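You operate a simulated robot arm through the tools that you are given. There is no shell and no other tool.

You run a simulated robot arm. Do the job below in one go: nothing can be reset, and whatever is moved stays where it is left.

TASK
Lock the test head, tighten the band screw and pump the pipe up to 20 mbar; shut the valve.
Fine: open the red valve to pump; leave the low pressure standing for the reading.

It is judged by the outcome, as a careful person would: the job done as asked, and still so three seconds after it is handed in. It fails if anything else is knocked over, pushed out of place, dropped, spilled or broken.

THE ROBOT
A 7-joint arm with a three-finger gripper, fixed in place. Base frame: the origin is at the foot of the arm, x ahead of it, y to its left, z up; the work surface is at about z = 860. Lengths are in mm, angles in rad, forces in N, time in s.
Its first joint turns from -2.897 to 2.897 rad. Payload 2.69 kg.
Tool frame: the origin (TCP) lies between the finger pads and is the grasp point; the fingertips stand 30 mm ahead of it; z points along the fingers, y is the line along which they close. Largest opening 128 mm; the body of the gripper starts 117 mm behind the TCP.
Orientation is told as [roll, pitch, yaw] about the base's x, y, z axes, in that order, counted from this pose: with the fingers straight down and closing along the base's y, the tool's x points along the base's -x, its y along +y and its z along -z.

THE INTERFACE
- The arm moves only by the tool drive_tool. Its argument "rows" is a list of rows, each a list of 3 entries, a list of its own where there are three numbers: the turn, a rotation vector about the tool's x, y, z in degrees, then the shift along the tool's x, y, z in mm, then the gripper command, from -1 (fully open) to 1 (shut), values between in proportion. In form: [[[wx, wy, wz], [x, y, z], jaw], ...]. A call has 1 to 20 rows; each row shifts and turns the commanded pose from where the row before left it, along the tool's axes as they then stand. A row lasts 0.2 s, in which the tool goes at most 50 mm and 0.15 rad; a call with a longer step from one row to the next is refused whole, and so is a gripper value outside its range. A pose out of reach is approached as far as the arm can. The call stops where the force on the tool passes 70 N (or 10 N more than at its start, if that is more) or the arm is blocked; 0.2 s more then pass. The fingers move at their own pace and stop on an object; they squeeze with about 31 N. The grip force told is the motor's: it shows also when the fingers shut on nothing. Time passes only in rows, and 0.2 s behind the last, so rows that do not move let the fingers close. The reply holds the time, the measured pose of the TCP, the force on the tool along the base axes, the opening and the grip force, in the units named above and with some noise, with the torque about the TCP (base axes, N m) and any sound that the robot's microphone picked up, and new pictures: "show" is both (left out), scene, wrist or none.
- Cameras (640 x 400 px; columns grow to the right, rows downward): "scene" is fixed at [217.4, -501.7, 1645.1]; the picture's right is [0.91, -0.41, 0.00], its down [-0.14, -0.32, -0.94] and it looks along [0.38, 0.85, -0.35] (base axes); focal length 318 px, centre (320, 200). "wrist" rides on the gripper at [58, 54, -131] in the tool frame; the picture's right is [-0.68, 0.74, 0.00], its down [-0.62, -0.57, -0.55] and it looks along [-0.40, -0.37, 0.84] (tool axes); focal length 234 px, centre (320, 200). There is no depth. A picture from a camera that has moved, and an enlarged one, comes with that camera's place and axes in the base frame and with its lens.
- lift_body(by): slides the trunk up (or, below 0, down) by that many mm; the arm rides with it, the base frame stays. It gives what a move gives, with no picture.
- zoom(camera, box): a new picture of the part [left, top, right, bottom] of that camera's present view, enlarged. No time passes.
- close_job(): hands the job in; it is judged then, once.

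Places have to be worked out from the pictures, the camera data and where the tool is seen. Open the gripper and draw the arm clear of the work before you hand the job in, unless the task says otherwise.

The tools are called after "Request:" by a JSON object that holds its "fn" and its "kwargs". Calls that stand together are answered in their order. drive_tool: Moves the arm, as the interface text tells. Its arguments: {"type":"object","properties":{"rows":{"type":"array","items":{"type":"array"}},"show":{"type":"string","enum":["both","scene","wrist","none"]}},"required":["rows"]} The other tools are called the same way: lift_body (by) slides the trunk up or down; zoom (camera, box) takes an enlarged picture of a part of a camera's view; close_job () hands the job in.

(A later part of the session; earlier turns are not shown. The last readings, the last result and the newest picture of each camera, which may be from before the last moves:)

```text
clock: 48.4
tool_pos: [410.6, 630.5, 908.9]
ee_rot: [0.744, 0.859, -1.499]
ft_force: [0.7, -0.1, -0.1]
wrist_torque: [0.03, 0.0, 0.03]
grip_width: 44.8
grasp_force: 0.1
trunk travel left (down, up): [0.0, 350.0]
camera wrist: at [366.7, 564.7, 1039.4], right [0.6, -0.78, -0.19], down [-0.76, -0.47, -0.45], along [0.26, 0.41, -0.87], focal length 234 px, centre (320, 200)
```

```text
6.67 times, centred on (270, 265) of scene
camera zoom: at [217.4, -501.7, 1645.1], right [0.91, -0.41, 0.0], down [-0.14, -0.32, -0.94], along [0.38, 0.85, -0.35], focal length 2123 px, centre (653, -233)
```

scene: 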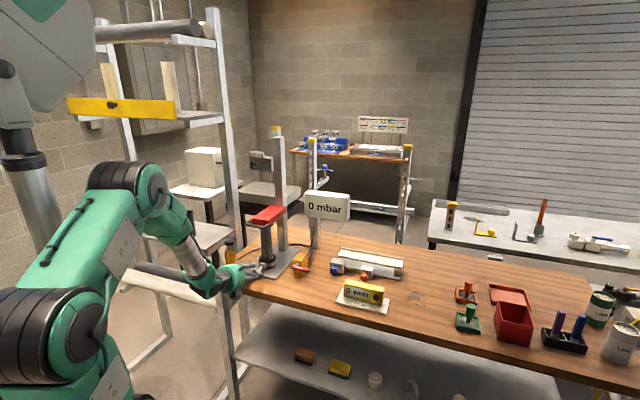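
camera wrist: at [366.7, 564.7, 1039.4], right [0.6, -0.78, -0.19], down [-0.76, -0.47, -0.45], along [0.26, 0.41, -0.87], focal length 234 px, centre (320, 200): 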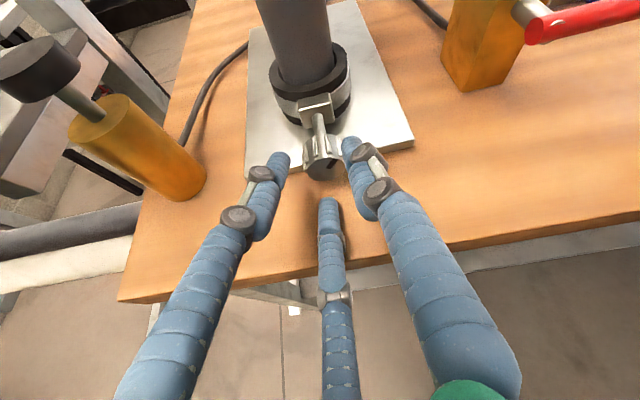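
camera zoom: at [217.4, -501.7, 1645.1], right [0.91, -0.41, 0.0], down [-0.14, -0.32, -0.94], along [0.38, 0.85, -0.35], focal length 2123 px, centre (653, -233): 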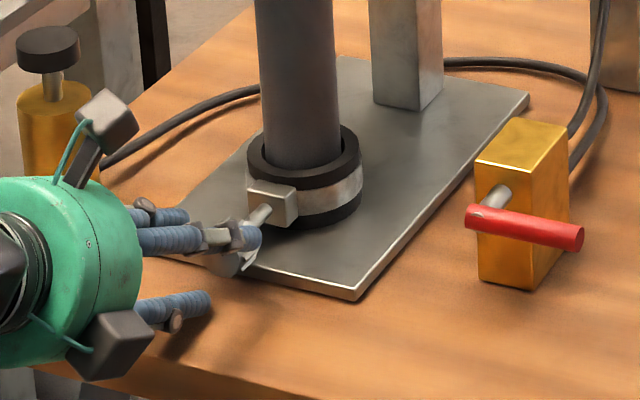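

I shift by (-2.6, 3.6) in the tool plane to centre on the knob, then creep in 22 mm, watching for contact.

Request:
{"fn": "drive_tool", "kwargs": {"rows": [[[0, 0, 0], [-2.6, 3.6, 0], 0.3], [[0, 0, 0], [0, 0, 8], 0.3], [[0, 0, 0], [0, 0, 7], 0.3], [[0, 0, 0], [0, 0, 7], 0.3], [[0, 0, 0], [0, 0, 0], 0.3]], "show": "wrist"}}

Request:
{"fn": "zoom", "kwargs": {"camera": "wrist", "box": [240, 90, 400, 230]}}

Request:
{"fn": "zoom", "kwargs": {"camera": "scene", "box": [230, 235, 310, 295]}}

```text
clock: 49.6
tool_pos: [428.5, 640.6, 897.7]
ee_rot: [0.742, 0.859, -1.501]
ft_force: [-0.4, -0.6, 0.3]
wrist_torque: [-0.04, -0.04, -0.01]
grip_width: 46.5
grasp_force: 0.1
trunk travel left (down, up): [0.0, 350.0]
camera wrist: at [384.5, 574.7, 1028.9], right [0.6, -0.78, -0.19], down [-0.76, -0.47, -0.45], along [0.26, 0.41, -0.87], focal length 234 px, centre (320, 200)
```

wrist: 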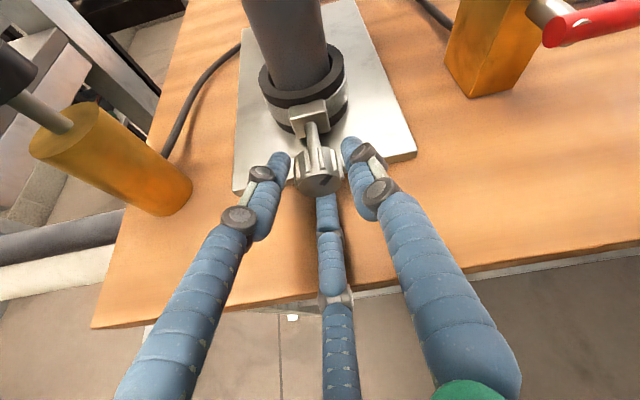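

```text
2.86 times, centred on (320, 160) of wrist
camera zoom: at [384.5, 574.7, 1028.9], right [0.6, -0.78, -0.19], down [-0.76, -0.47, -0.45], along [0.26, 0.41, -0.87], focal length 669 px, centre (320, 314)
```

zoom: 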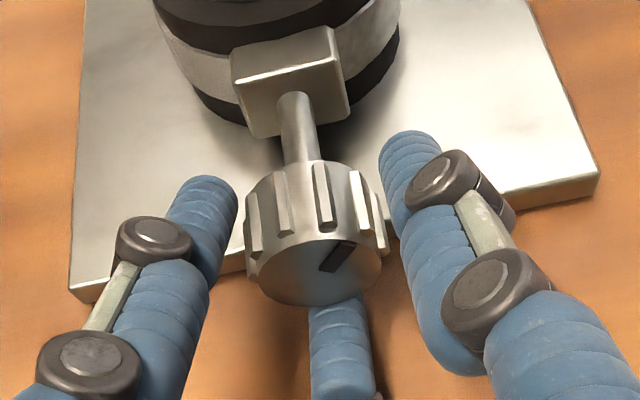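

```text
6.67 times, centred on (270, 265) of scene
camera zoom: at [217.4, -501.7, 1645.1], right [0.91, -0.41, 0.0], down [-0.14, -0.32, -0.94], along [0.38, 0.85, -0.35], focal length 2123 px, centre (653, -233)
```

zoom: 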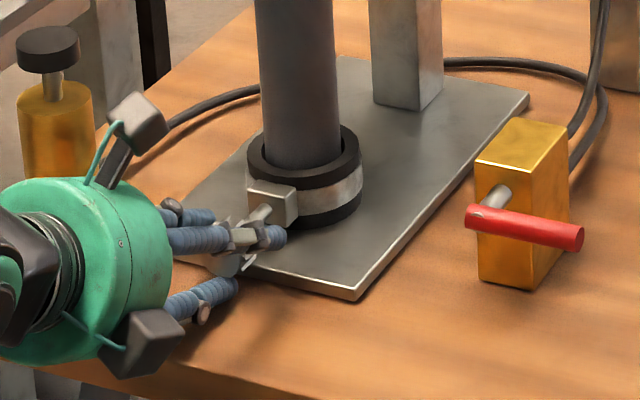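

No contact and well centred. I close and check the load.

Request:
{"fn": "drive_tool", "kwargs": {"rows": [[[0, 0, 0], [0, 0, 0], 1], [[0, 0, 0], [0, 0, 0], 1], [[0, 0, 0], [0, 0, 0], 1]], "show": "wrist"}}

Request:
{"fn": "zoom", "kwargs": {"camera": "wrist", "box": [240, 90, 400, 230]}}

```text
clock: 50.4
tool_pos: [427.9, 641.1, 899.5]
ee_rot: [0.745, 0.859, -1.499]
ft_force: [-7.7, 8.4, 0.4]
wrist_torque: [0.05, 0.11, 0.38]
grip_width: 38.3
grasp_force: 45.0
trunk travel left (down, up): [0.0, 350.0]
camera wrist: at [383.8, 575.3, 1029.0], right [0.6, -0.78, -0.19], down [-0.76, -0.47, -0.45], along [0.26, 0.41, -0.87], focal length 234 px, centre (320, 200)
```

wrist: 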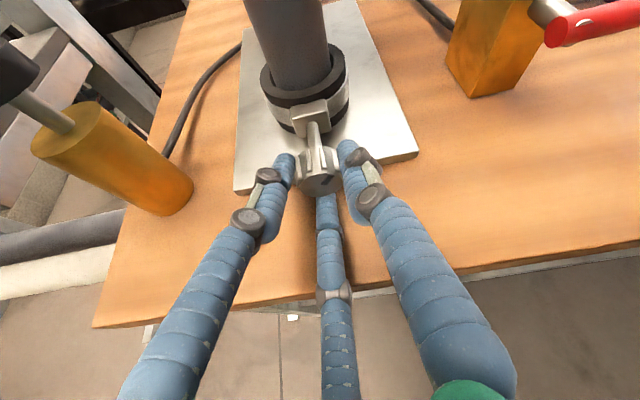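

```text
2.86 times, centred on (320, 160) of wrist
camera zoom: at [383.8, 575.3, 1029.0], right [0.6, -0.78, -0.19], down [-0.76, -0.47, -0.45], along [0.26, 0.41, -0.87], focal length 669 px, centre (320, 314)
```

zoom: 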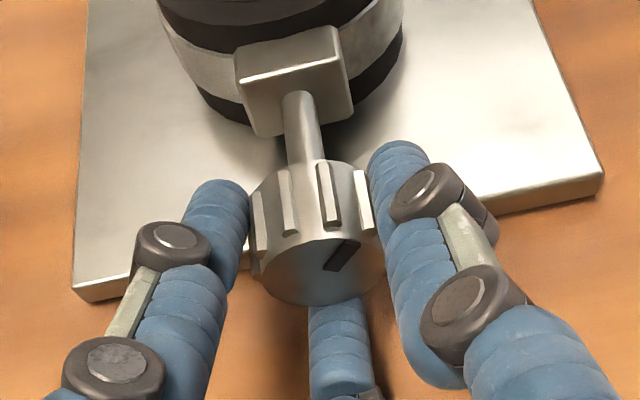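

Light side load only. I shift 1.5 mm to relieve it and twist 42° clockwise about the tool axis.

Request:
{"fn": "drive_tool", "kwargs": {"rows": [[[0, 0, 0], [0, -1.5, 0], 1], [[0, 0, 6], [0, 0, 0], 1], [[0, 0, 6], [0, 0, 0], 1], [[0, 0, 6], [0, 0, 0], 1], [[0, 0, 6], [0, 0, 0], 1], [[0, 0, 6], [0, 0, 0], 1], [[0, 0, 6], [0, 0, 0], 1], [[0, 0, 6], [0, 0, 0], 1]], "show": "wrist"}}

Request:
{"fn": "zoom", "kwargs": {"camera": "wrist", "box": [240, 90, 400, 230]}}

Request:
{"fn": "zoom", "kwargs": {"camera": "scene", "box": [230, 235, 310, 295]}}

```text
clock: 52.2
tool_pos: [427.9, 644.1, 901.7]
ee_rot: [-0.366, 1.036, -2.798]
ft_force: [19.8, 29.4, 31.4]
wrist_torque: [0.5, -0.51, 1.48]
grip_width: 35.3
grasp_force: 45.1
trunk travel left (down, up): [0.0, 350.0]
camera wrist: at [405.6, 533.0, 1003.8], right [0.12, -0.69, -0.72], down [-0.99, 0.0, -0.17], along [0.11, 0.73, -0.68], focal length 234 px, centre (320, 200)
```

wrist: 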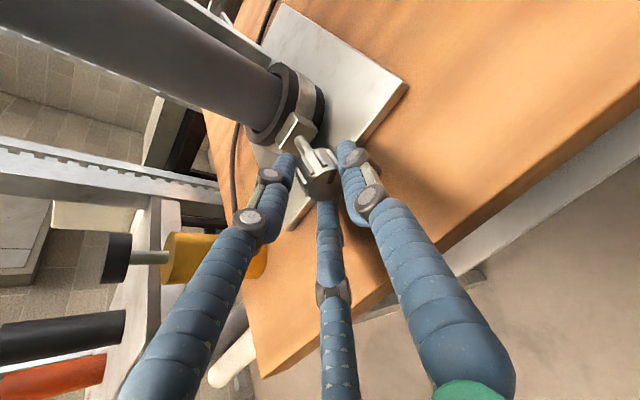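

```text
2.86 times, centred on (320, 160) of wrist
camera zoom: at [405.6, 533.0, 1003.8], right [0.12, -0.69, -0.72], down [-0.99, 0.0, -0.17], along [0.11, 0.73, -0.68], focal length 669 px, centre (320, 314)
```

zoom: 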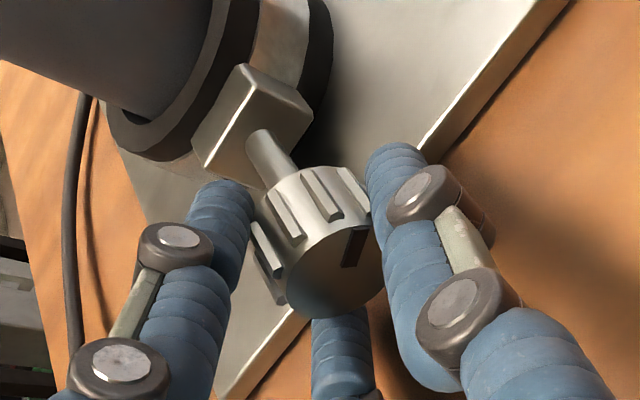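

```text
6.67 times, centred on (270, 265) of scene
camera zoom: at [217.4, -501.7, 1645.1], right [0.91, -0.41, 0.0], down [-0.14, -0.32, -0.94], along [0.38, 0.85, -0.35], focal length 2123 px, centre (653, -233)
```

zoom: 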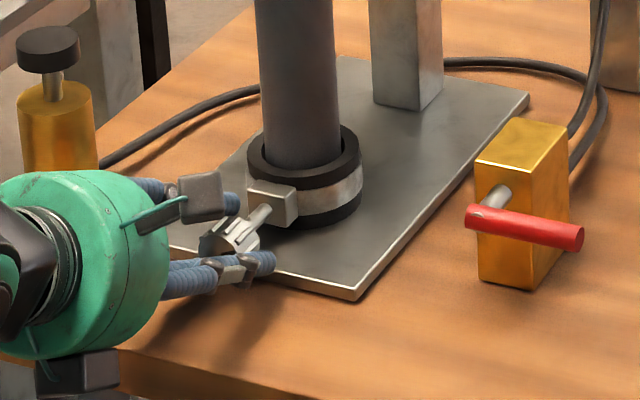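

Slot is now at ~78° clockwise and following. I relieve the load (+2 x, −1 y, +1 z) and continue 24°.

Request:
{"fn": "drive_tool", "kwargs": {"rows": [[[0, 0, 0], [2.5, -1, 1], 1], [[0, 0, 6], [0, 0, 0], 1], [[0, 0, 6], [0, 0, 0], 1], [[0, 0, 6], [0, 0, 0], 1], [[0, 0, 6], [0, 0, 0], 1], [[0, 0, 0], [0, 0, 0], 1]], "show": "wrist"}}

Request:
{"fn": "zoom", "kwargs": {"camera": "wrist", "box": [240, 90, 400, 230]}}

Request:
{"fn": "zoom", "kwargs": {"camera": "scene", "box": [230, 235, 310, 295]}}

```text
clock: 53.6
tool_pos: [431.7, 643.8, 903.1]
ee_rot: [-0.828, 0.796, 2.911]
ft_force: [53.9, -5.4, 36.9]
wrist_torque: [0.23, -0.77, 0.05]
grip_width: 33.7
grasp_force: 44.7
trunk travel left (down, up): [0.0, 350.0]
camera wrist: at [407.1, 512.3, 978.1], right [-0.2, -0.46, -0.86], down [-0.97, 0.21, 0.12], along [0.13, 0.86, -0.49], focal length 234 px, centre (320, 200)
```

wrist: 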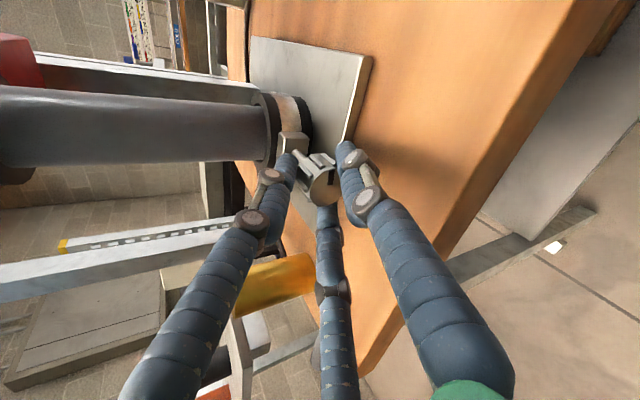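

```text
2.86 times, centred on (320, 160) of wrist
camera zoom: at [407.1, 512.3, 978.1], right [-0.2, -0.46, -0.86], down [-0.97, 0.21, 0.12], along [0.13, 0.86, -0.49], focal length 669 px, centre (320, 314)
```

zoom: 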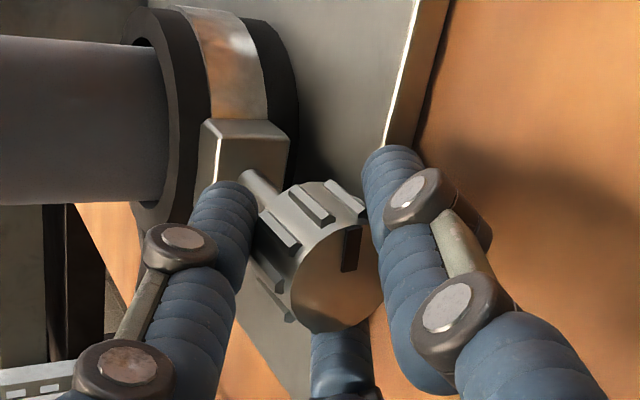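

```text
6.67 times, centred on (270, 265) of scene
camera zoom: at [217.4, -501.7, 1645.1], right [0.91, -0.41, 0.0], down [-0.14, -0.32, -0.94], along [0.38, 0.85, -0.35], focal length 2123 px, centre (653, -233)
```

zoom: 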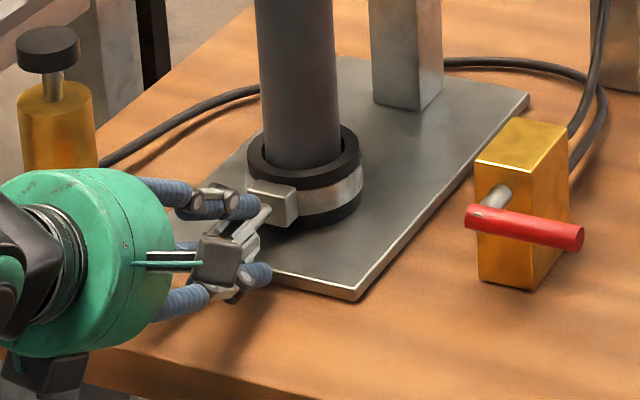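

Slot now ~101°. I relieve the load along tool x (+3 mm) and continue 18° watching for the stop.

Request:
{"fn": "drive_tool", "kwargs": {"rows": [[[0, 0, 0], [3, 0, 1], 1], [[0, 0, 6], [0, 0, 0], 1], [[0, 0, 6], [0, 0, 0], 1], [[0, 0, 6], [0, 0, 0], 1], [[0, 0, 0], [0, 0, 0], 1]], "show": "wrist"}}

Request:
{"fn": "zoom", "kwargs": {"camera": "wrist", "box": [240, 90, 400, 230]}}

```text
clock: 54.8
tool_pos: [430.7, 642.8, 902.6]
ee_rot: [-0.978, 0.543, 2.666]
ft_force: [40.7, -4.0, 27.6]
wrist_torque: [0.49, -0.84, -0.12]
grip_width: 34.5
grasp_force: 45.0
trunk travel left (down, up): [0.0, 350.0]
camera wrist: at [399.7, 503.8, 956.2], right [-0.42, -0.25, -0.87], down [-0.89, 0.3, 0.35], along [0.18, 0.92, -0.35], focal length 234 px, centre (320, 200)
```

wrist: 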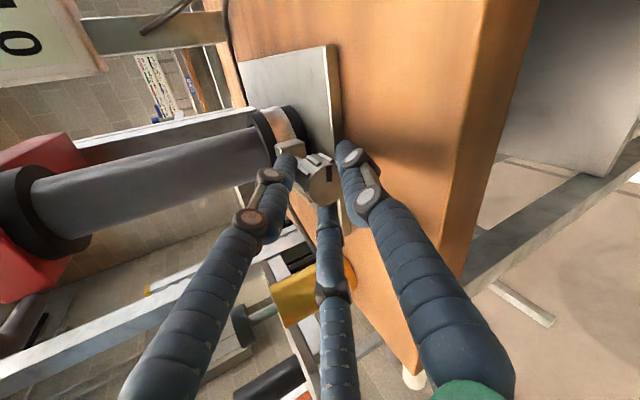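

```text
2.86 times, centred on (320, 160) of wrist
camera zoom: at [399.7, 503.8, 956.2], right [-0.42, -0.25, -0.87], down [-0.89, 0.3, 0.35], along [0.18, 0.92, -0.35], focal length 669 px, centre (320, 314)
```

zoom: 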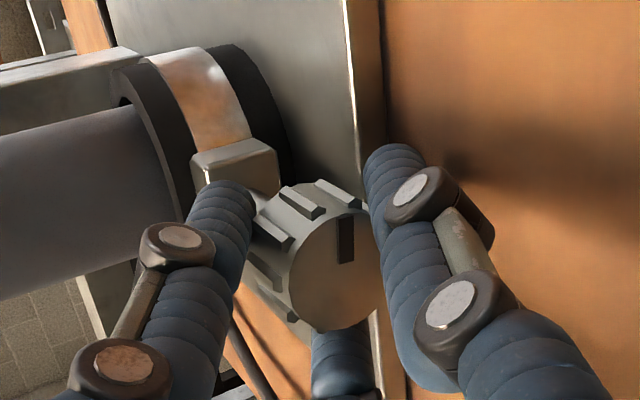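

Slot ~110°: it only followed half of this last twist, so it may be at its stop. I regrip with a fresh hand position to confirm.

Request:
{"fn": "drive_tool", "kwargs": {"rows": [[[0, 0, 0], [0, 0, 0], 0.3], [[0, 0, 0], [0, 0, 0], 0.3], [[0, 0, 0], [0, 0, -20], 0.3], [[0, 0, 0], [0, 0, -12], 0.3], [[0, 0, -7.5], [0, 0, 0], 0.3], [[0, 0, -7.5], [0, 0, 0], 0.3], [[0, 0, -7.5], [0, 0, 0], 0.3], [[0, 0, -7.5], [0, 0, 0], 0.3], [[0, 0, -7.5], [0, 0, 0], 0.3], [[0, 0, -7.5], [0, 0, 0], 0.3], [[0, 0, -7.5], [0, 0, 0], 0.3], [[0, 0, -7.5], [0, 0, 0], 0.3], [[0, 0, -7.5], [0, 0, 0], 0.3], [[0, 0, -7.5], [0, 0, 0], 0.3], [[0, 0, -7.5], [0, 0, 0], 0.3], [[0, 0, 0], [0, 0, 0], 0.3]], "show": "wrist"}}

Request:
{"fn": "zoom", "kwargs": {"camera": "wrist", "box": [240, 90, 400, 230]}}

Request:
{"fn": "zoom", "kwargs": {"camera": "scene", "box": [230, 235, 310, 295]}}

```text
clock: 58.2
tool_pos: [411.6, 624.8, 917.0]
ee_rot: [0.72, 0.877, -1.529]
ft_force: [-0.5, 0.2, -0.5]
wrist_torque: [0.02, -0.03, 0.0]
grip_width: 44.7
grasp_force: 0.1
trunk travel left (down, up): [0.0, 350.0]
camera wrist: at [367.6, 556.8, 1046.6], right [0.59, -0.78, -0.21], down [-0.77, -0.46, -0.45], along [0.26, 0.42, -0.87], focal length 234 px, centre (320, 200)
```

wrist: 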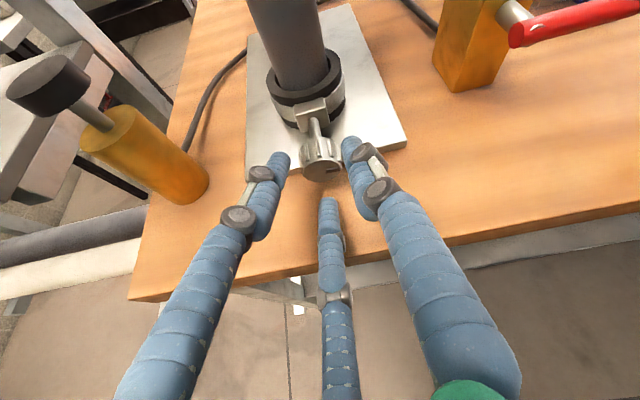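

```text
2.86 times, centred on (320, 160) of wrist
camera zoom: at [367.6, 556.8, 1046.6], right [0.59, -0.78, -0.21], down [-0.77, -0.46, -0.45], along [0.26, 0.42, -0.87], focal length 669 px, centre (320, 314)
```

zoom: 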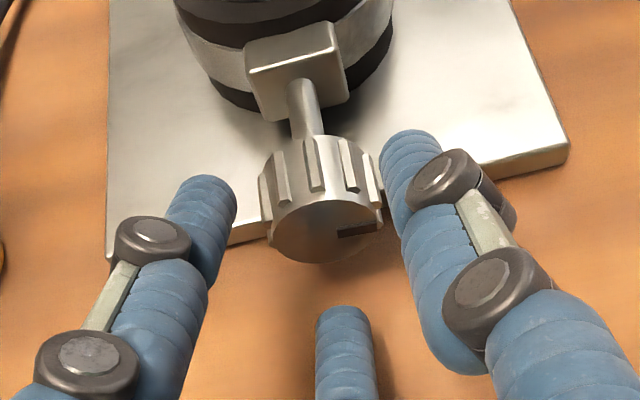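

```text
6.67 times, centred on (270, 265) of scene
camera zoom: at [217.4, -501.7, 1645.1], right [0.91, -0.41, 0.0], down [-0.14, -0.32, -0.94], along [0.38, 0.85, -0.35], focal length 2123 px, centre (653, -233)
```

zoom: 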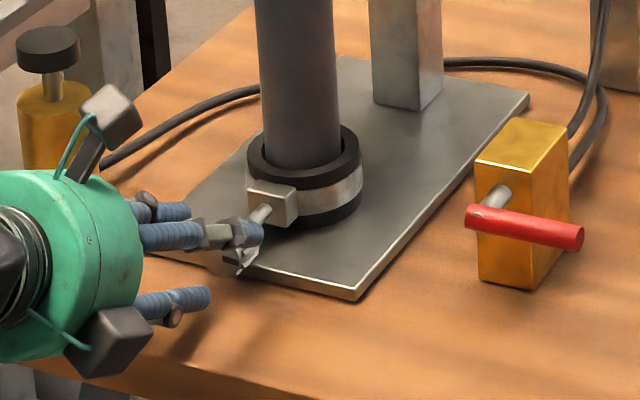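

Slot stands at ~105° now. I re-centre by (−3.9, −2) and go in 29 mm to the same grip position, then close.

Request:
{"fn": "drive_tool", "kwargs": {"rows": [[[0, 0, 0], [-3.9, -2.5, 8], 0.3], [[0, 0, 0], [0, 0, 8], 0.3], [[0, 0, 0], [0, 0, 7], 0.3], [[0, 0, 0], [0, 0, 6], 0.3], [[0, 0, 0], [0, 0, 0], 0.3], [[0, 0, 0], [0, 0, 0], 1], [[0, 0, 0], [0, 0, 0], 1], [[0, 0, 0], [0, 0, 0], 1]], "show": "wrist"}}

Request:
{"fn": "zoom", "kwargs": {"camera": "wrist", "box": [240, 90, 400, 230]}}

```text
clock: 60.0
tool_pos: [427.0, 641.2, 896.8]
ee_rot: [0.72, 0.875, -1.532]
ft_force: [-3.6, 4.0, -1.6]
wrist_torque: [0.02, -0.08, 0.3]
grip_width: 38.8
grasp_force: 44.9
trunk travel left (down, up): [0.0, 350.0]
camera wrist: at [384.4, 573.5, 1027.8], right [0.59, -0.78, -0.21], down [-0.77, -0.46, -0.45], along [0.25, 0.42, -0.87], focal length 234 px, centre (320, 200)
```

wrist: 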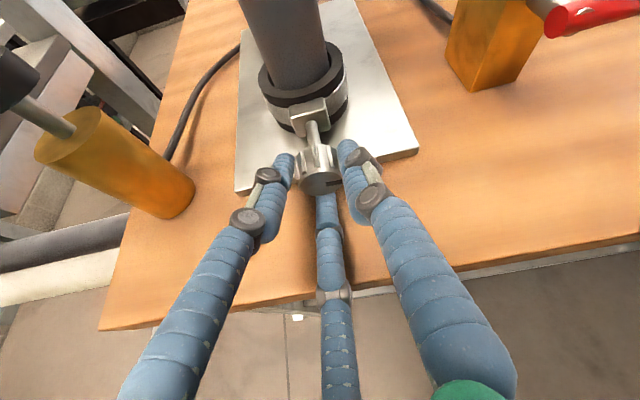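

```text
2.86 times, centred on (320, 160) of wrist
camera zoom: at [384.4, 573.5, 1027.8], right [0.59, -0.78, -0.21], down [-0.77, -0.46, -0.45], along [0.25, 0.42, -0.87], focal length 669 px, centre (320, 314)
```

zoom: 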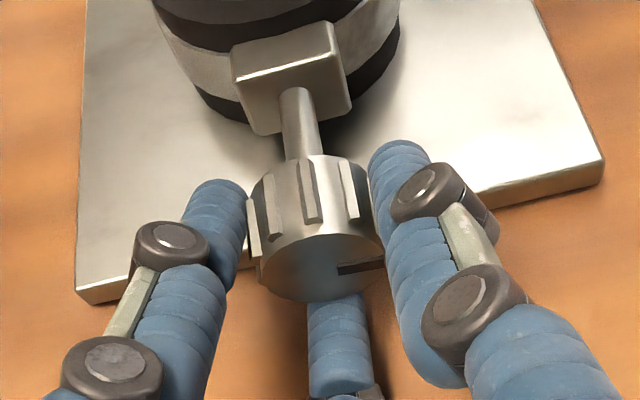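

Good grip. Twist another 48° with small compensating shifts.

Request:
{"fn": "drive_tool", "kwargs": {"rows": [[[0, 0, 6], [0.3, -0.2, 0.15], 1], [[0, 0, 6], [0.3, -0.2, 0.15], 1], [[0, 0, 6], [0.4, -0.2, 0.15], 1], [[0, 0, 6], [0.4, -0.2, 0.15], 1], [[0, 0, 6], [0.4, -0.2, 0.15], 1], [[0, 0, 6], [0.4, -0.1, 0.15], 1], [[0, 0, 6], [0.4, -0.1, 0.15], 1], [[0, 0, 6], [0.4, -0.1, 0.15], 1]], "show": "wrist"}}

Request:
{"fn": "zoom", "kwargs": {"camera": "wrist", "box": [240, 90, 400, 230]}}

Request:
{"fn": "zoom", "kwargs": {"camera": "scene", "box": [230, 235, 310, 295]}}

```text
clock: 61.8
tool_pos: [428.9, 643.9, 903.8]
ee_rot: [-0.551, 0.978, -3.019]
ft_force: [21.1, 8.4, 27.5]
wrist_torque: [0.26, -0.89, 0.26]
grip_width: 33.7
grasp_force: 45.0
trunk travel left (down, up): [0.0, 350.0]
camera wrist: at [407.8, 525.6, 997.6], right [0.02, -0.63, -0.78], down [-0.99, 0.08, -0.08], along [0.11, 0.77, -0.62], focal length 234 px, centre (320, 200)
```

wrist: 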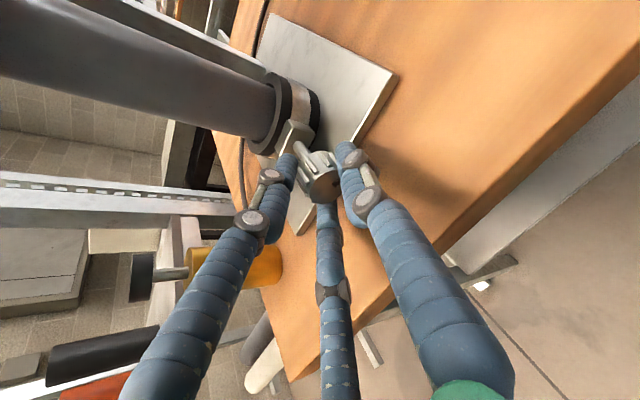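

```text
2.86 times, centred on (320, 160) of wrist
camera zoom: at [407.8, 525.6, 997.6], right [0.02, -0.63, -0.78], down [-0.99, 0.08, -0.08], along [0.11, 0.77, -0.62], focal length 669 px, centre (320, 314)
```

zoom: 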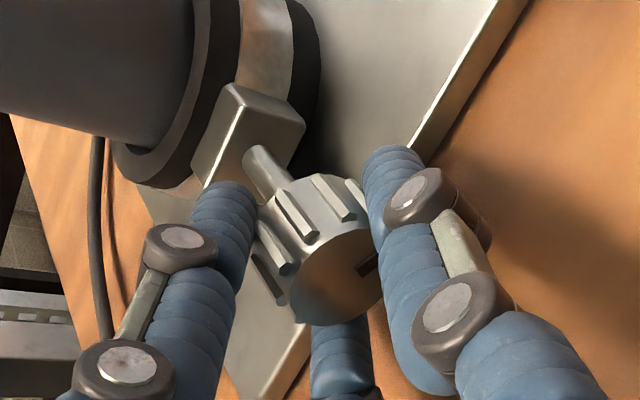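

```text
6.67 times, centred on (270, 265) of scene
camera zoom: at [217.4, -501.7, 1645.1], right [0.91, -0.41, 0.0], down [-0.14, -0.32, -0.94], along [0.38, 0.85, -0.35], focal length 2123 px, centre (653, -233)
```

zoom: 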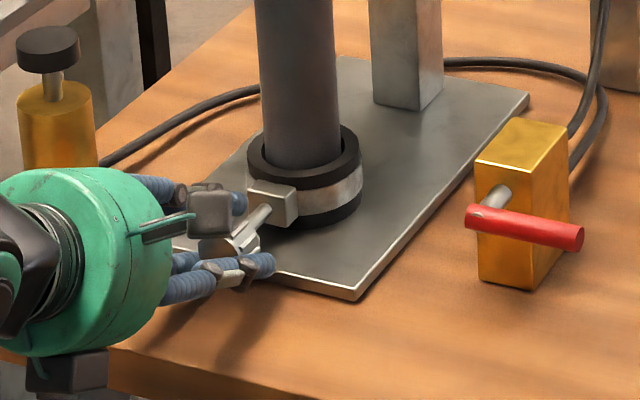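

Slot now ~139°, so it wasn't at its stop; resistance is growing (~0.4 N·m). I relieve and continue.

Request:
{"fn": "drive_tool", "kwargs": {"rows": [[[0, 0, 0], [2, 0, 0.5], 1], [[0, 0, 6], [0.4, 0, 0], 1], [[0, 0, 6], [0.4, 0, 0], 1], [[0, 0, 6], [0.4, 0, 0], 1], [[0, 0, 6], [0.4, 0, 0], 1], [[0, 0, 0], [0, 0, 0], 1]], "show": "wrist"}}

Request:
{"fn": "zoom", "kwargs": {"camera": "wrist", "box": [240, 90, 400, 230]}}

```text
clock: 63.2
tool_pos: [431.4, 642.4, 903.7]
ee_rot: [-0.897, 0.691, 2.8]
ft_force: [33.6, -9.6, 23.4]
wrist_torque: [0.04, -1.32, -0.87]
grip_width: 33.5
grasp_force: 45.0
trunk travel left (down, up): [0.0, 350.0]
camera wrist: at [404.5, 506.9, 970.4], right [-0.3, -0.38, -0.88], down [-0.94, 0.25, 0.21], along [0.14, 0.89, -0.43], focal length 234 px, centre (320, 200)
```

wrist: 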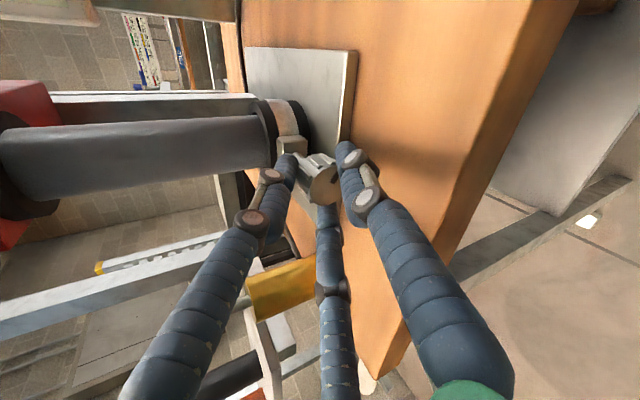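

```text
2.86 times, centred on (320, 160) of wrist
camera zoom: at [404.5, 506.9, 970.4], right [-0.3, -0.38, -0.88], down [-0.94, 0.25, 0.21], along [0.14, 0.89, -0.43], focal length 669 px, centre (320, 314)
```

zoom: 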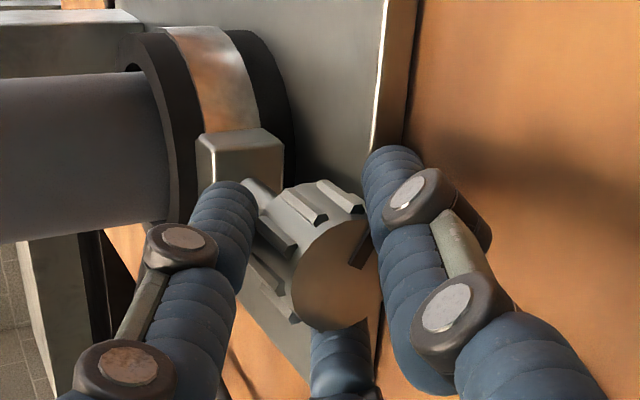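

No more motion: the slot stays at ~135°, the same stop angle as the lock knob, with the fingers slipping at ~0.9 N·m. The band screw is tight. I release and back straight off.

Request:
{"fn": "drive_tool", "kwargs": {"rows": [[[0, 0, 0], [0, 0, 0], 0.2], [[0, 0, 0], [0, 0, 0], 0.2], [[0, 0, 0], [0, 0, -20], 0.2], [[0, 0, 0], [0, 0, -30], 0.2], [[0, 0, 0], [0, 0, -30], 0.2], [[0, 0, 0], [0, 0, -30], 0.2], [[0, 0, 0], [0, 0, 0], 0.2]], "show": "both"}}

Request:
{"fn": "zoom", "kwargs": {"camera": "scene", "box": [230, 235, 310, 295]}}

```text
clock: 64.8
tool_pos: [361.1, 574.7, 956.9]
ee_rot: [-0.894, 0.693, 2.805]
ft_force: [-0.6, -1.0, 0.1]
wrist_torque: [0.0, -0.01, -0.01]
grip_width: 51.3
grasp_force: 0.2
trunk travel left (down, up): [0.0, 350.0]
camera wrist: at [333.4, 440.0, 1023.9], right [-0.3, -0.38, -0.87], down [-0.94, 0.25, 0.21], along [0.14, 0.89, -0.44], focal length 234 px, centre (320, 200)
```

scene: 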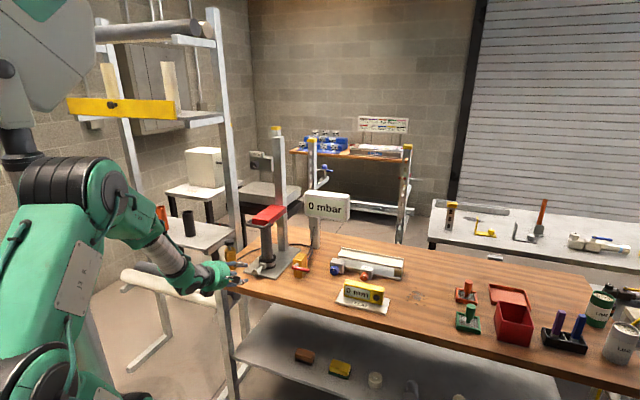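
wrist: 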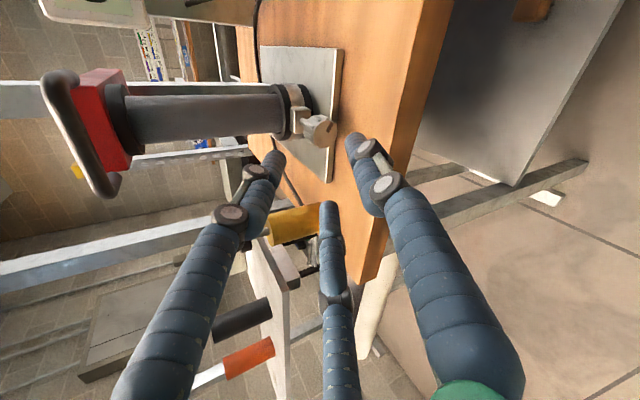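

```text
6.67 times, centred on (270, 265) of scene
camera zoom: at [217.4, -501.7, 1645.1], right [0.91, -0.41, 0.0], down [-0.14, -0.32, -0.94], along [0.38, 0.85, -0.35], focal length 2123 px, centre (653, -233)
```

zoom: 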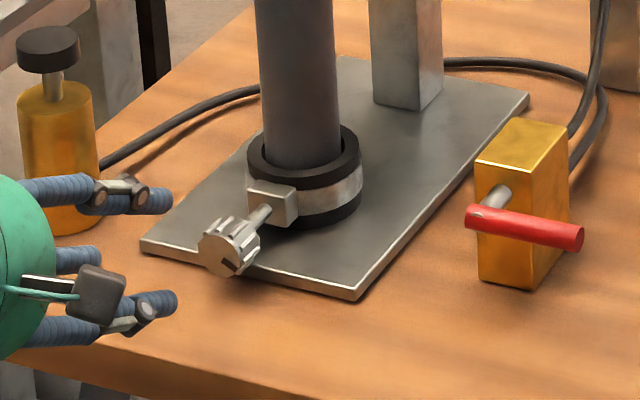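

The plate, pipe and screw are where they should be, slot at ~135°. Now to the valve: pivot about (576, 566, 928), bar end (624, 517, 927) pointing right. I roll the hand so its fingers will straddle the bar vertically, level it a bit, and move in front of the valve.

Request:
{"fn": "drive_tool", "kwargs": {"rows": [[[0, 0, 7.8], [0, 0, 0], 0.3], [[0, 0, 7.8], [0, 0, 0], 0.3], [[0, 0, 7.8], [0, 0, 0], 0.3], [[0, 0, 7.8], [0, 0, 0], 0.3], [[0, 0, 7.8], [0, 0, 0], 0.3], [[0, 0, 7.8], [0, 0, 0], 0.3], [[0, 0, 0], [40, -2, 10], 0.3], [[0, 0, 0], [40, -2, 10], 0.3], [[0, 0, 0], [40, -2, 10], 0.3], [[0, 0, 0], [40, -2, 10], 0.3], [[7, 0, 0], [38, -2, 10], 0.3], [[7, 0, 0], [0, 0, 0], 0.3], [[0, 0, 0], [0, 0, 0], 0.3]]}}

Request:
{"fn": "zoom", "kwargs": {"camera": "wrist", "box": [200, 60, 440, 260]}}

```text
clock: 67.6
tool_pos: [489.5, 506.4, 954.4]
ee_rot: [-1.31, 0.004, 2.303]
ft_force: [-0.1, 0.0, -0.4]
wrist_torque: [-0.01, -0.01, -0.01]
grip_width: 44.8
grasp_force: 0.0
out of reach, approached as far as the arm can: row 11, 12
trunk travel left (down, up): [0.0, 350.0]
camera wrist: at [424.3, 368.5, 935.5], right [-0.59, 0.37, -0.72], down [-0.7, 0.2, 0.69], along [0.4, 0.91, 0.14], focal length 234 px, centre (320, 200)
```

scene: 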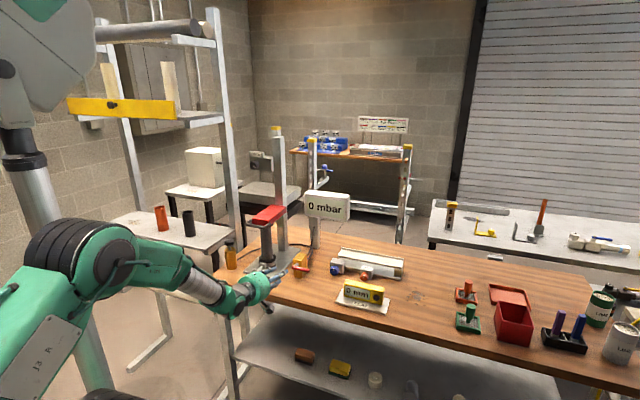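
wrist: 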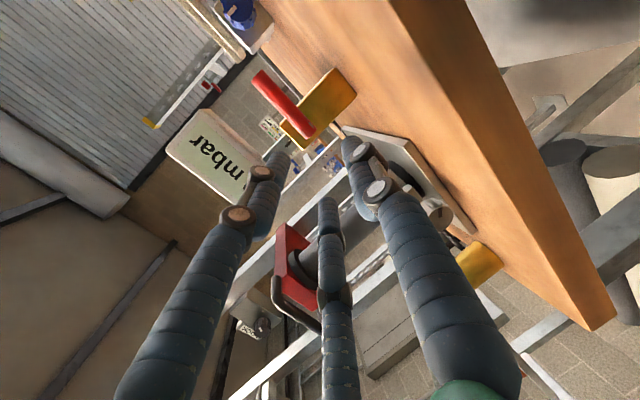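

```text
2.00 times, centred on (320, 160) of wrist
camera zoom: at [424.3, 368.5, 935.5], right [-0.59, 0.37, -0.72], down [-0.7, 0.2, 0.69], along [0.4, 0.91, 0.14], focal length 468 px, centre (320, 280)
```

zoom: 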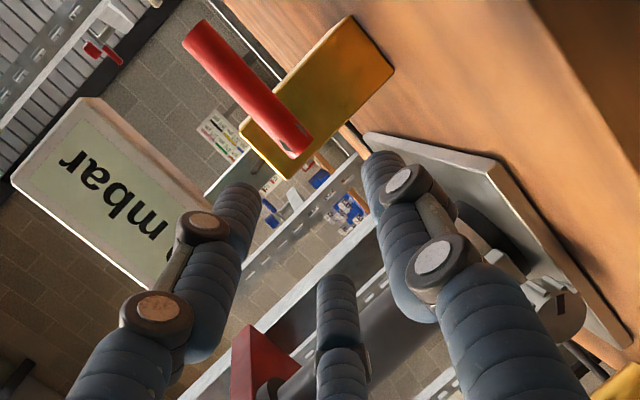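

The triangulated bar holds up: pivot (575.5, 566, 928), free end (624, 519.5, 928). The grip point is 58 mm right and 110 mm ahead; I move sideways and halfway in.

Request:
{"fn": "drive_tool", "kwargs": {"rows": [[[0, 0, 0], [29, -0.5, 20], 0.3], [[0, 0, 0], [29, -0.5, 20], 0.3], [[0, 0, 0], [0, 0, 15], 0.3], [[0, 0, 0], [0, 0, 0], 0.3]]}}

Request:
{"fn": "zoom", "kwargs": {"camera": "wrist", "box": [220, 80, 420, 240]}}

Request:
{"fn": "zoom", "kwargs": {"camera": "scene", "box": [250, 235, 330, 295]}}

```text
clock: 68.6
tool_pos: [517.4, 549.2, 958.5]
ee_rot: [-1.31, 0.005, 2.315]
ft_force: [0.9, 0.2, -0.5]
wrist_torque: [0.07, 0.01, 0.02]
grip_width: 45.2
grasp_force: 0.0
out of reach, approached as far as the arm can: row 1, 2, 3
trunk travel left (down, up): [0.0, 350.0]
camera wrist: at [453.7, 410.8, 939.3], right [-0.6, 0.37, -0.71], down [-0.7, 0.19, 0.69], along [0.39, 0.91, 0.14], focal length 234 px, centre (320, 200)
```

scene: 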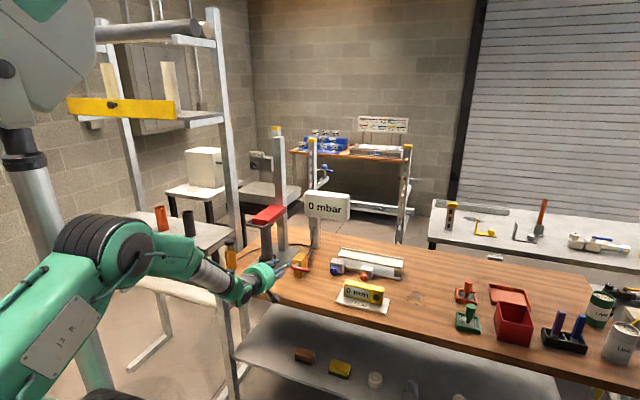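
wrist: 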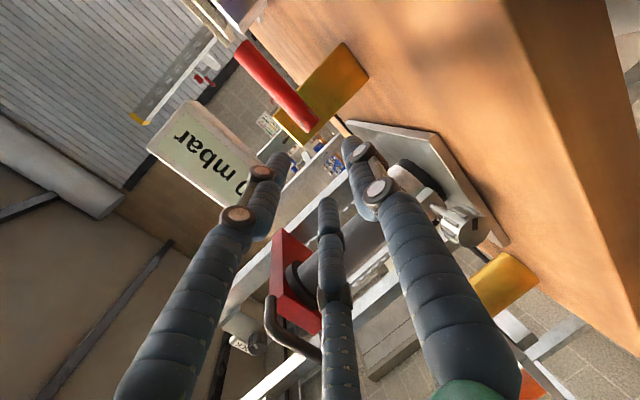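

```text
2.50 times, centred on (320, 160) of wrist
camera zoom: at [453.7, 410.8, 939.3], right [-0.6, 0.37, -0.71], down [-0.7, 0.19, 0.69], along [0.39, 0.91, 0.14], focal length 585 px, centre (320, 300)
```

zoom: 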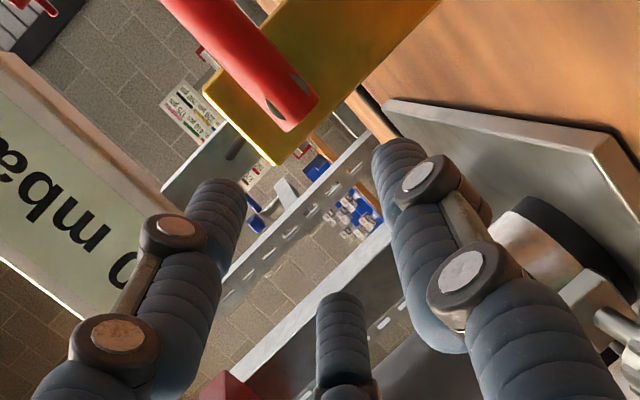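

```text
6.67 times, centred on (290, 265) of scene
camera zoom: at [217.4, -501.7, 1645.1], right [0.91, -0.41, 0.0], down [-0.14, -0.32, -0.94], along [0.38, 0.85, -0.35], focal length 2123 px, centre (520, -233)
```

zoom: 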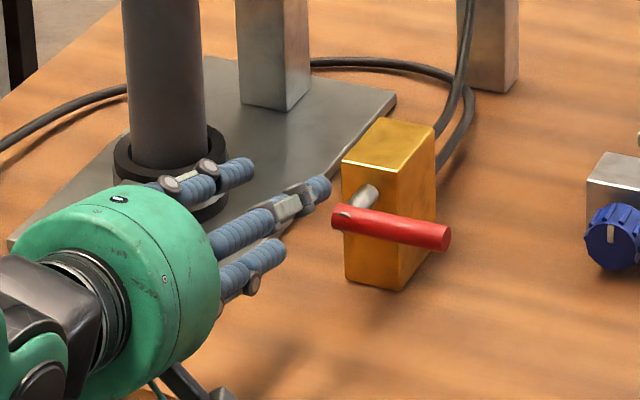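

The sideways move fell short because the wrist is at its bend limit at this level tilt. I dip the hand 14°, move right in front of the bar, then level it again there.

Request:
{"fn": "drive_tool", "kwargs": {"rows": [[[-7, 0, 0], [0, 0, 0], 0.4], [[-7, 0, 0], [0, 0, 0], 0.4], [[0, 0, 0], [36, 7, 2], 0.4], [[0, 0, 0], [36, 7, 2], 0.4], [[0, 0, 0], [0, 0, 0], 0.4], [[6, 0, 0], [0, 0, 0], 0.4], [[6, 0, 0], [0, 0, 0], 0.4], [[0, 0, 0], [0, 0, 0], 0.4]]}}

Request:
{"fn": "zoom", "kwargs": {"camera": "wrist", "box": [220, 60, 420, 220]}}

Request:
{"fn": "zoom", "kwargs": {"camera": "scene", "box": [250, 235, 330, 295]}}

```text
clock: 70.4
tool_pos: [522.2, 536.3, 961.5]
ee_rot: [-1.274, 0.006, 2.307]
ft_force: [-0.1, 0.0, -0.1]
wrist_torque: [-0.01, 0.01, -0.02]
grip_width: 38.4
grasp_force: 0.1
out of reach, approached as far as the arm can: row 4, 6, 7
trunk travel left (down, up): [0.0, 350.0]
camera wrist: at [457.7, 398.9, 947.8], right [-0.61, 0.35, -0.71], down [-0.68, 0.22, 0.7], along [0.4, 0.91, 0.11], focal length 234 px, centre (320, 200)
```

scene: 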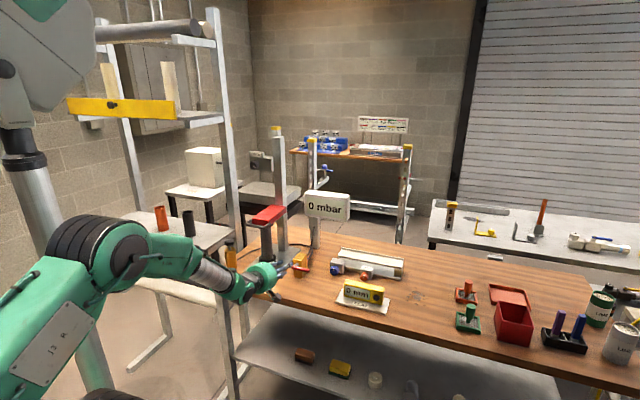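
wrist: 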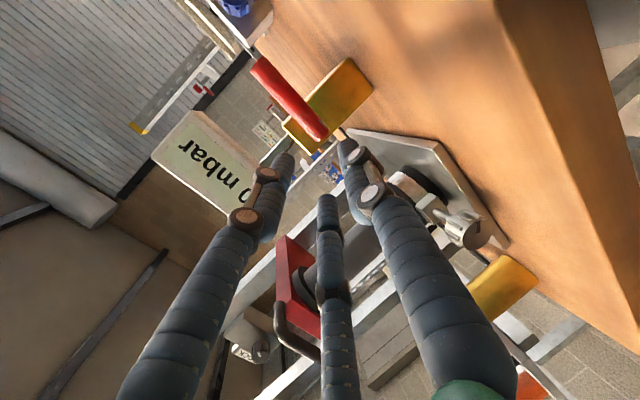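

```text
2.50 times, centred on (320, 140) of wrist
camera zoom: at [457.7, 398.9, 947.8], right [-0.61, 0.35, -0.71], down [-0.68, 0.22, 0.7], along [0.4, 0.91, 0.11], focal length 585 px, centre (320, 350)
```

zoom: 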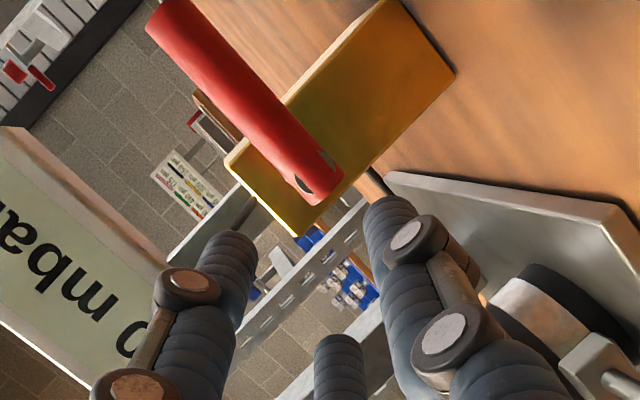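

```text
6.67 times, centred on (290, 265) of scene
camera zoom: at [217.4, -501.7, 1645.1], right [0.91, -0.41, 0.0], down [-0.14, -0.32, -0.94], along [0.38, 0.85, -0.35], focal length 2123 px, centre (520, -233)
```

zoom: 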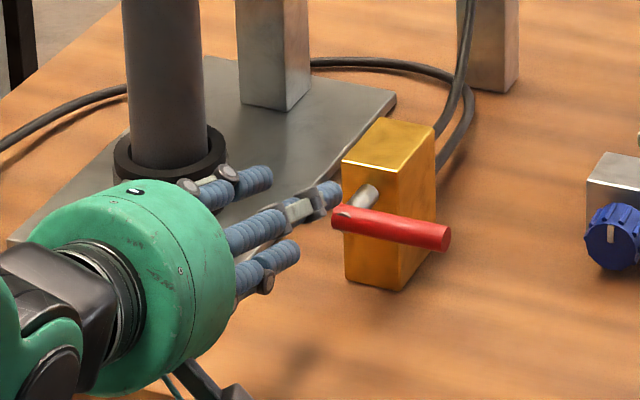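

The commanded pose has run away to the right of what the wrist can reach at this level tilt. I bring it back, tilt the hand to a comfortable 45°, close the fingers and roll the camera on top, so I can push the bar instead of gripping it.

Request:
{"fn": "drive_tool", "kwargs": {"rows": [[[0, 0, 0], [-36, -19.5, -9.7], 0.4], [[0, 0, 0], [-36, -19.5, -9.7], 0.4], [[0, 0, 0], [-36, -19.5, -9.7], 0.6], [[0, 0, 0], [-36, -19.5, -9.7], 1], [[-7, 0, 0], [0, 0, 0], 1], [[-7, 0, 0], [0, 0, 0], 1], [[-7, 0, 0], [0, 0, 0], 1], [[-7, 0, 0], [0, 0, 0], 1], [[0, 0, -7.5], [0, 0, 0], 1], [[0, 0, -7.5], [0, 0, 0], 1], [[0, 0, -7.5], [0, 0, 0], 1], [[0, 0, -7.5], [0, 0, 0], 1], [[0, 0, -7.5], [0, 0, 0], 1], [[0, 0, -7.5], [0, 0, 0], 1], [[0, 0, -7.5], [0, 0, 0], 1], [[0, 0, -7.5], [0, 0, 0], 1], [[0, 0, -7.5], [0, 0, 0], 1], [[0, 0, -7.5], [0, 0, 0], 1], [[0, 0, -7.5], [0, 0, 0], 1], [[0, 0, -7.5], [0, 0, 0], 1]]}}

Request:
{"fn": "zoom", "kwargs": {"camera": "wrist", "box": [220, 60, 420, 220]}}

```text
clock: 74.6
tool_pos: [412.2, 632.9, 1049.0]
ee_rot: [-0.001, 0.791, -2.38]
ft_force: [0.7, 0.6, -0.3]
wrist_torque: [-0.03, -0.01, 0.03]
grip_width: 2.2
grasp_force: 30.7
trunk travel left (down, up): [0.0, 350.0]
camera wrist: at [412.4, 557.4, 1181.8], right [0.16, -0.86, -0.48], down [-0.99, -0.16, -0.05], along [-0.03, 0.48, -0.88], focal length 234 px, centre (320, 200)
```

scene: 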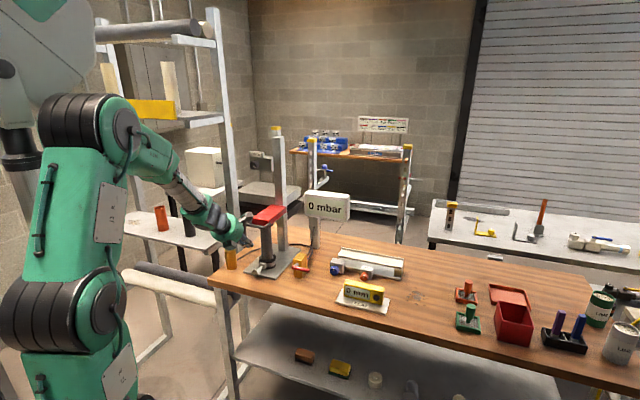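
wrist: 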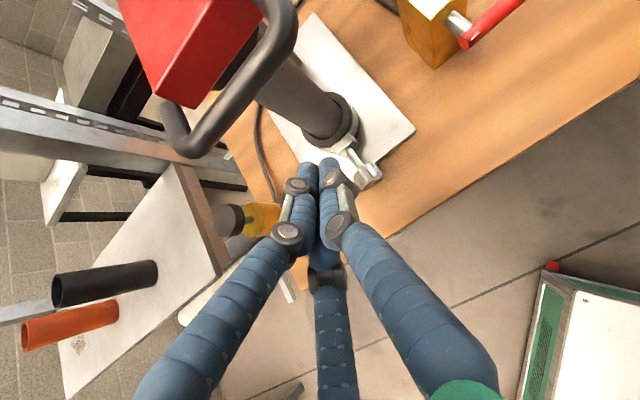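

```text
2.50 times, centred on (320, 140) of wrist
camera zoom: at [412.4, 557.4, 1181.8], right [0.16, -0.86, -0.48], down [-0.99, -0.16, -0.05], along [-0.03, 0.48, -0.88], focal length 585 px, centre (320, 350)
```

zoom: 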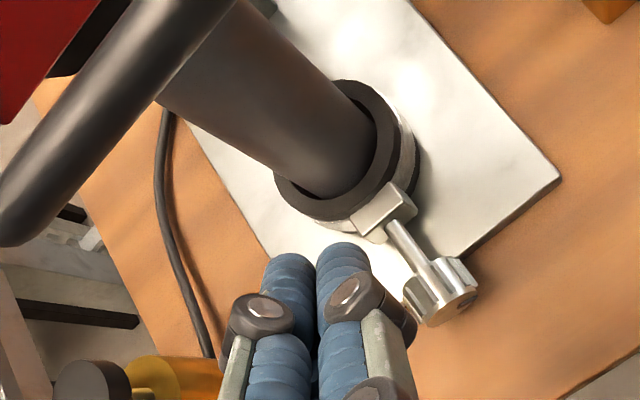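

The commanded pose had actually been held to what was reached, so the hand came back left of the screw, clear of everything. With the 45° tilt I now back off 45 mm and move right in front of the valve.

Request:
{"fn": "drive_tool", "kwargs": {"rows": [[[0, 0, 0], [-33, 0, -33], 1], [[0, 0, 0], [0, 42, 0], 1], [[0, 0, 0], [0, 42, 0], 1], [[0, 0, 0], [0, 42, 0], 1], [[0, 0, 0], [0, 42, 0], 1], [[0, 0, 0], [0, 42, 0], 1], [[0, 0, 0], [0, 0, 0], 1]]}}

Request:
{"fn": "zoom", "kwargs": {"camera": "wrist", "box": [220, 20, 460, 220]}}

```text
clock: 76.2
tool_pos: [521.3, 447.1, 1046.4]
ee_rot: [-0.001, 0.789, -2.382]
ft_force: [-0.5, -0.2, 0.6]
wrist_torque: [0.01, -0.04, 0.03]
grip_width: 2.2
grasp_force: 31.1
trunk travel left (down, up): [0.0, 350.0]
camera wrist: at [521.9, 371.6, 1178.6], right [0.16, -0.86, -0.48], down [-0.99, -0.16, -0.05], along [-0.03, 0.48, -0.88], focal length 234 px, centre (320, 200)
```

scene: 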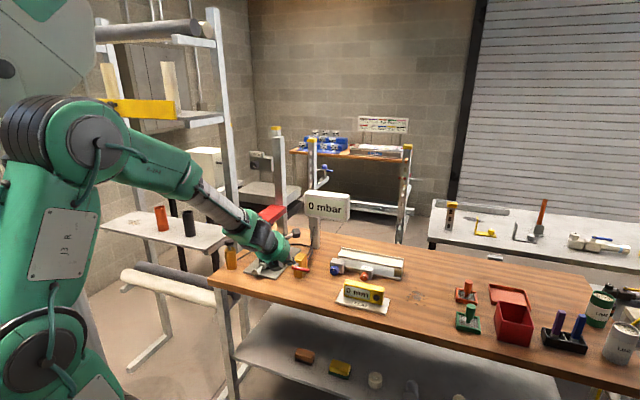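
wrist: 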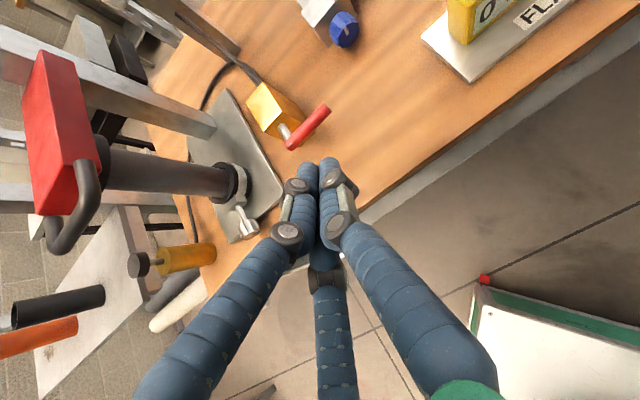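

```text
2.00 times, centred on (340, 120) of wrist
camera zoom: at [521.9, 371.6, 1178.6], right [0.16, -0.86, -0.48], down [-0.99, -0.16, -0.05], along [-0.03, 0.48, -0.88], focal length 468 px, centre (280, 360)
```

zoom: 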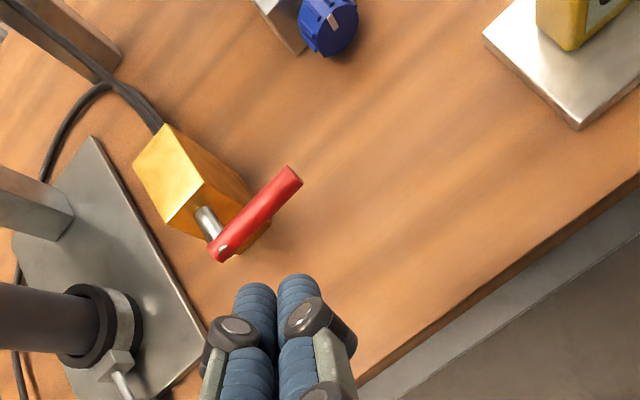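

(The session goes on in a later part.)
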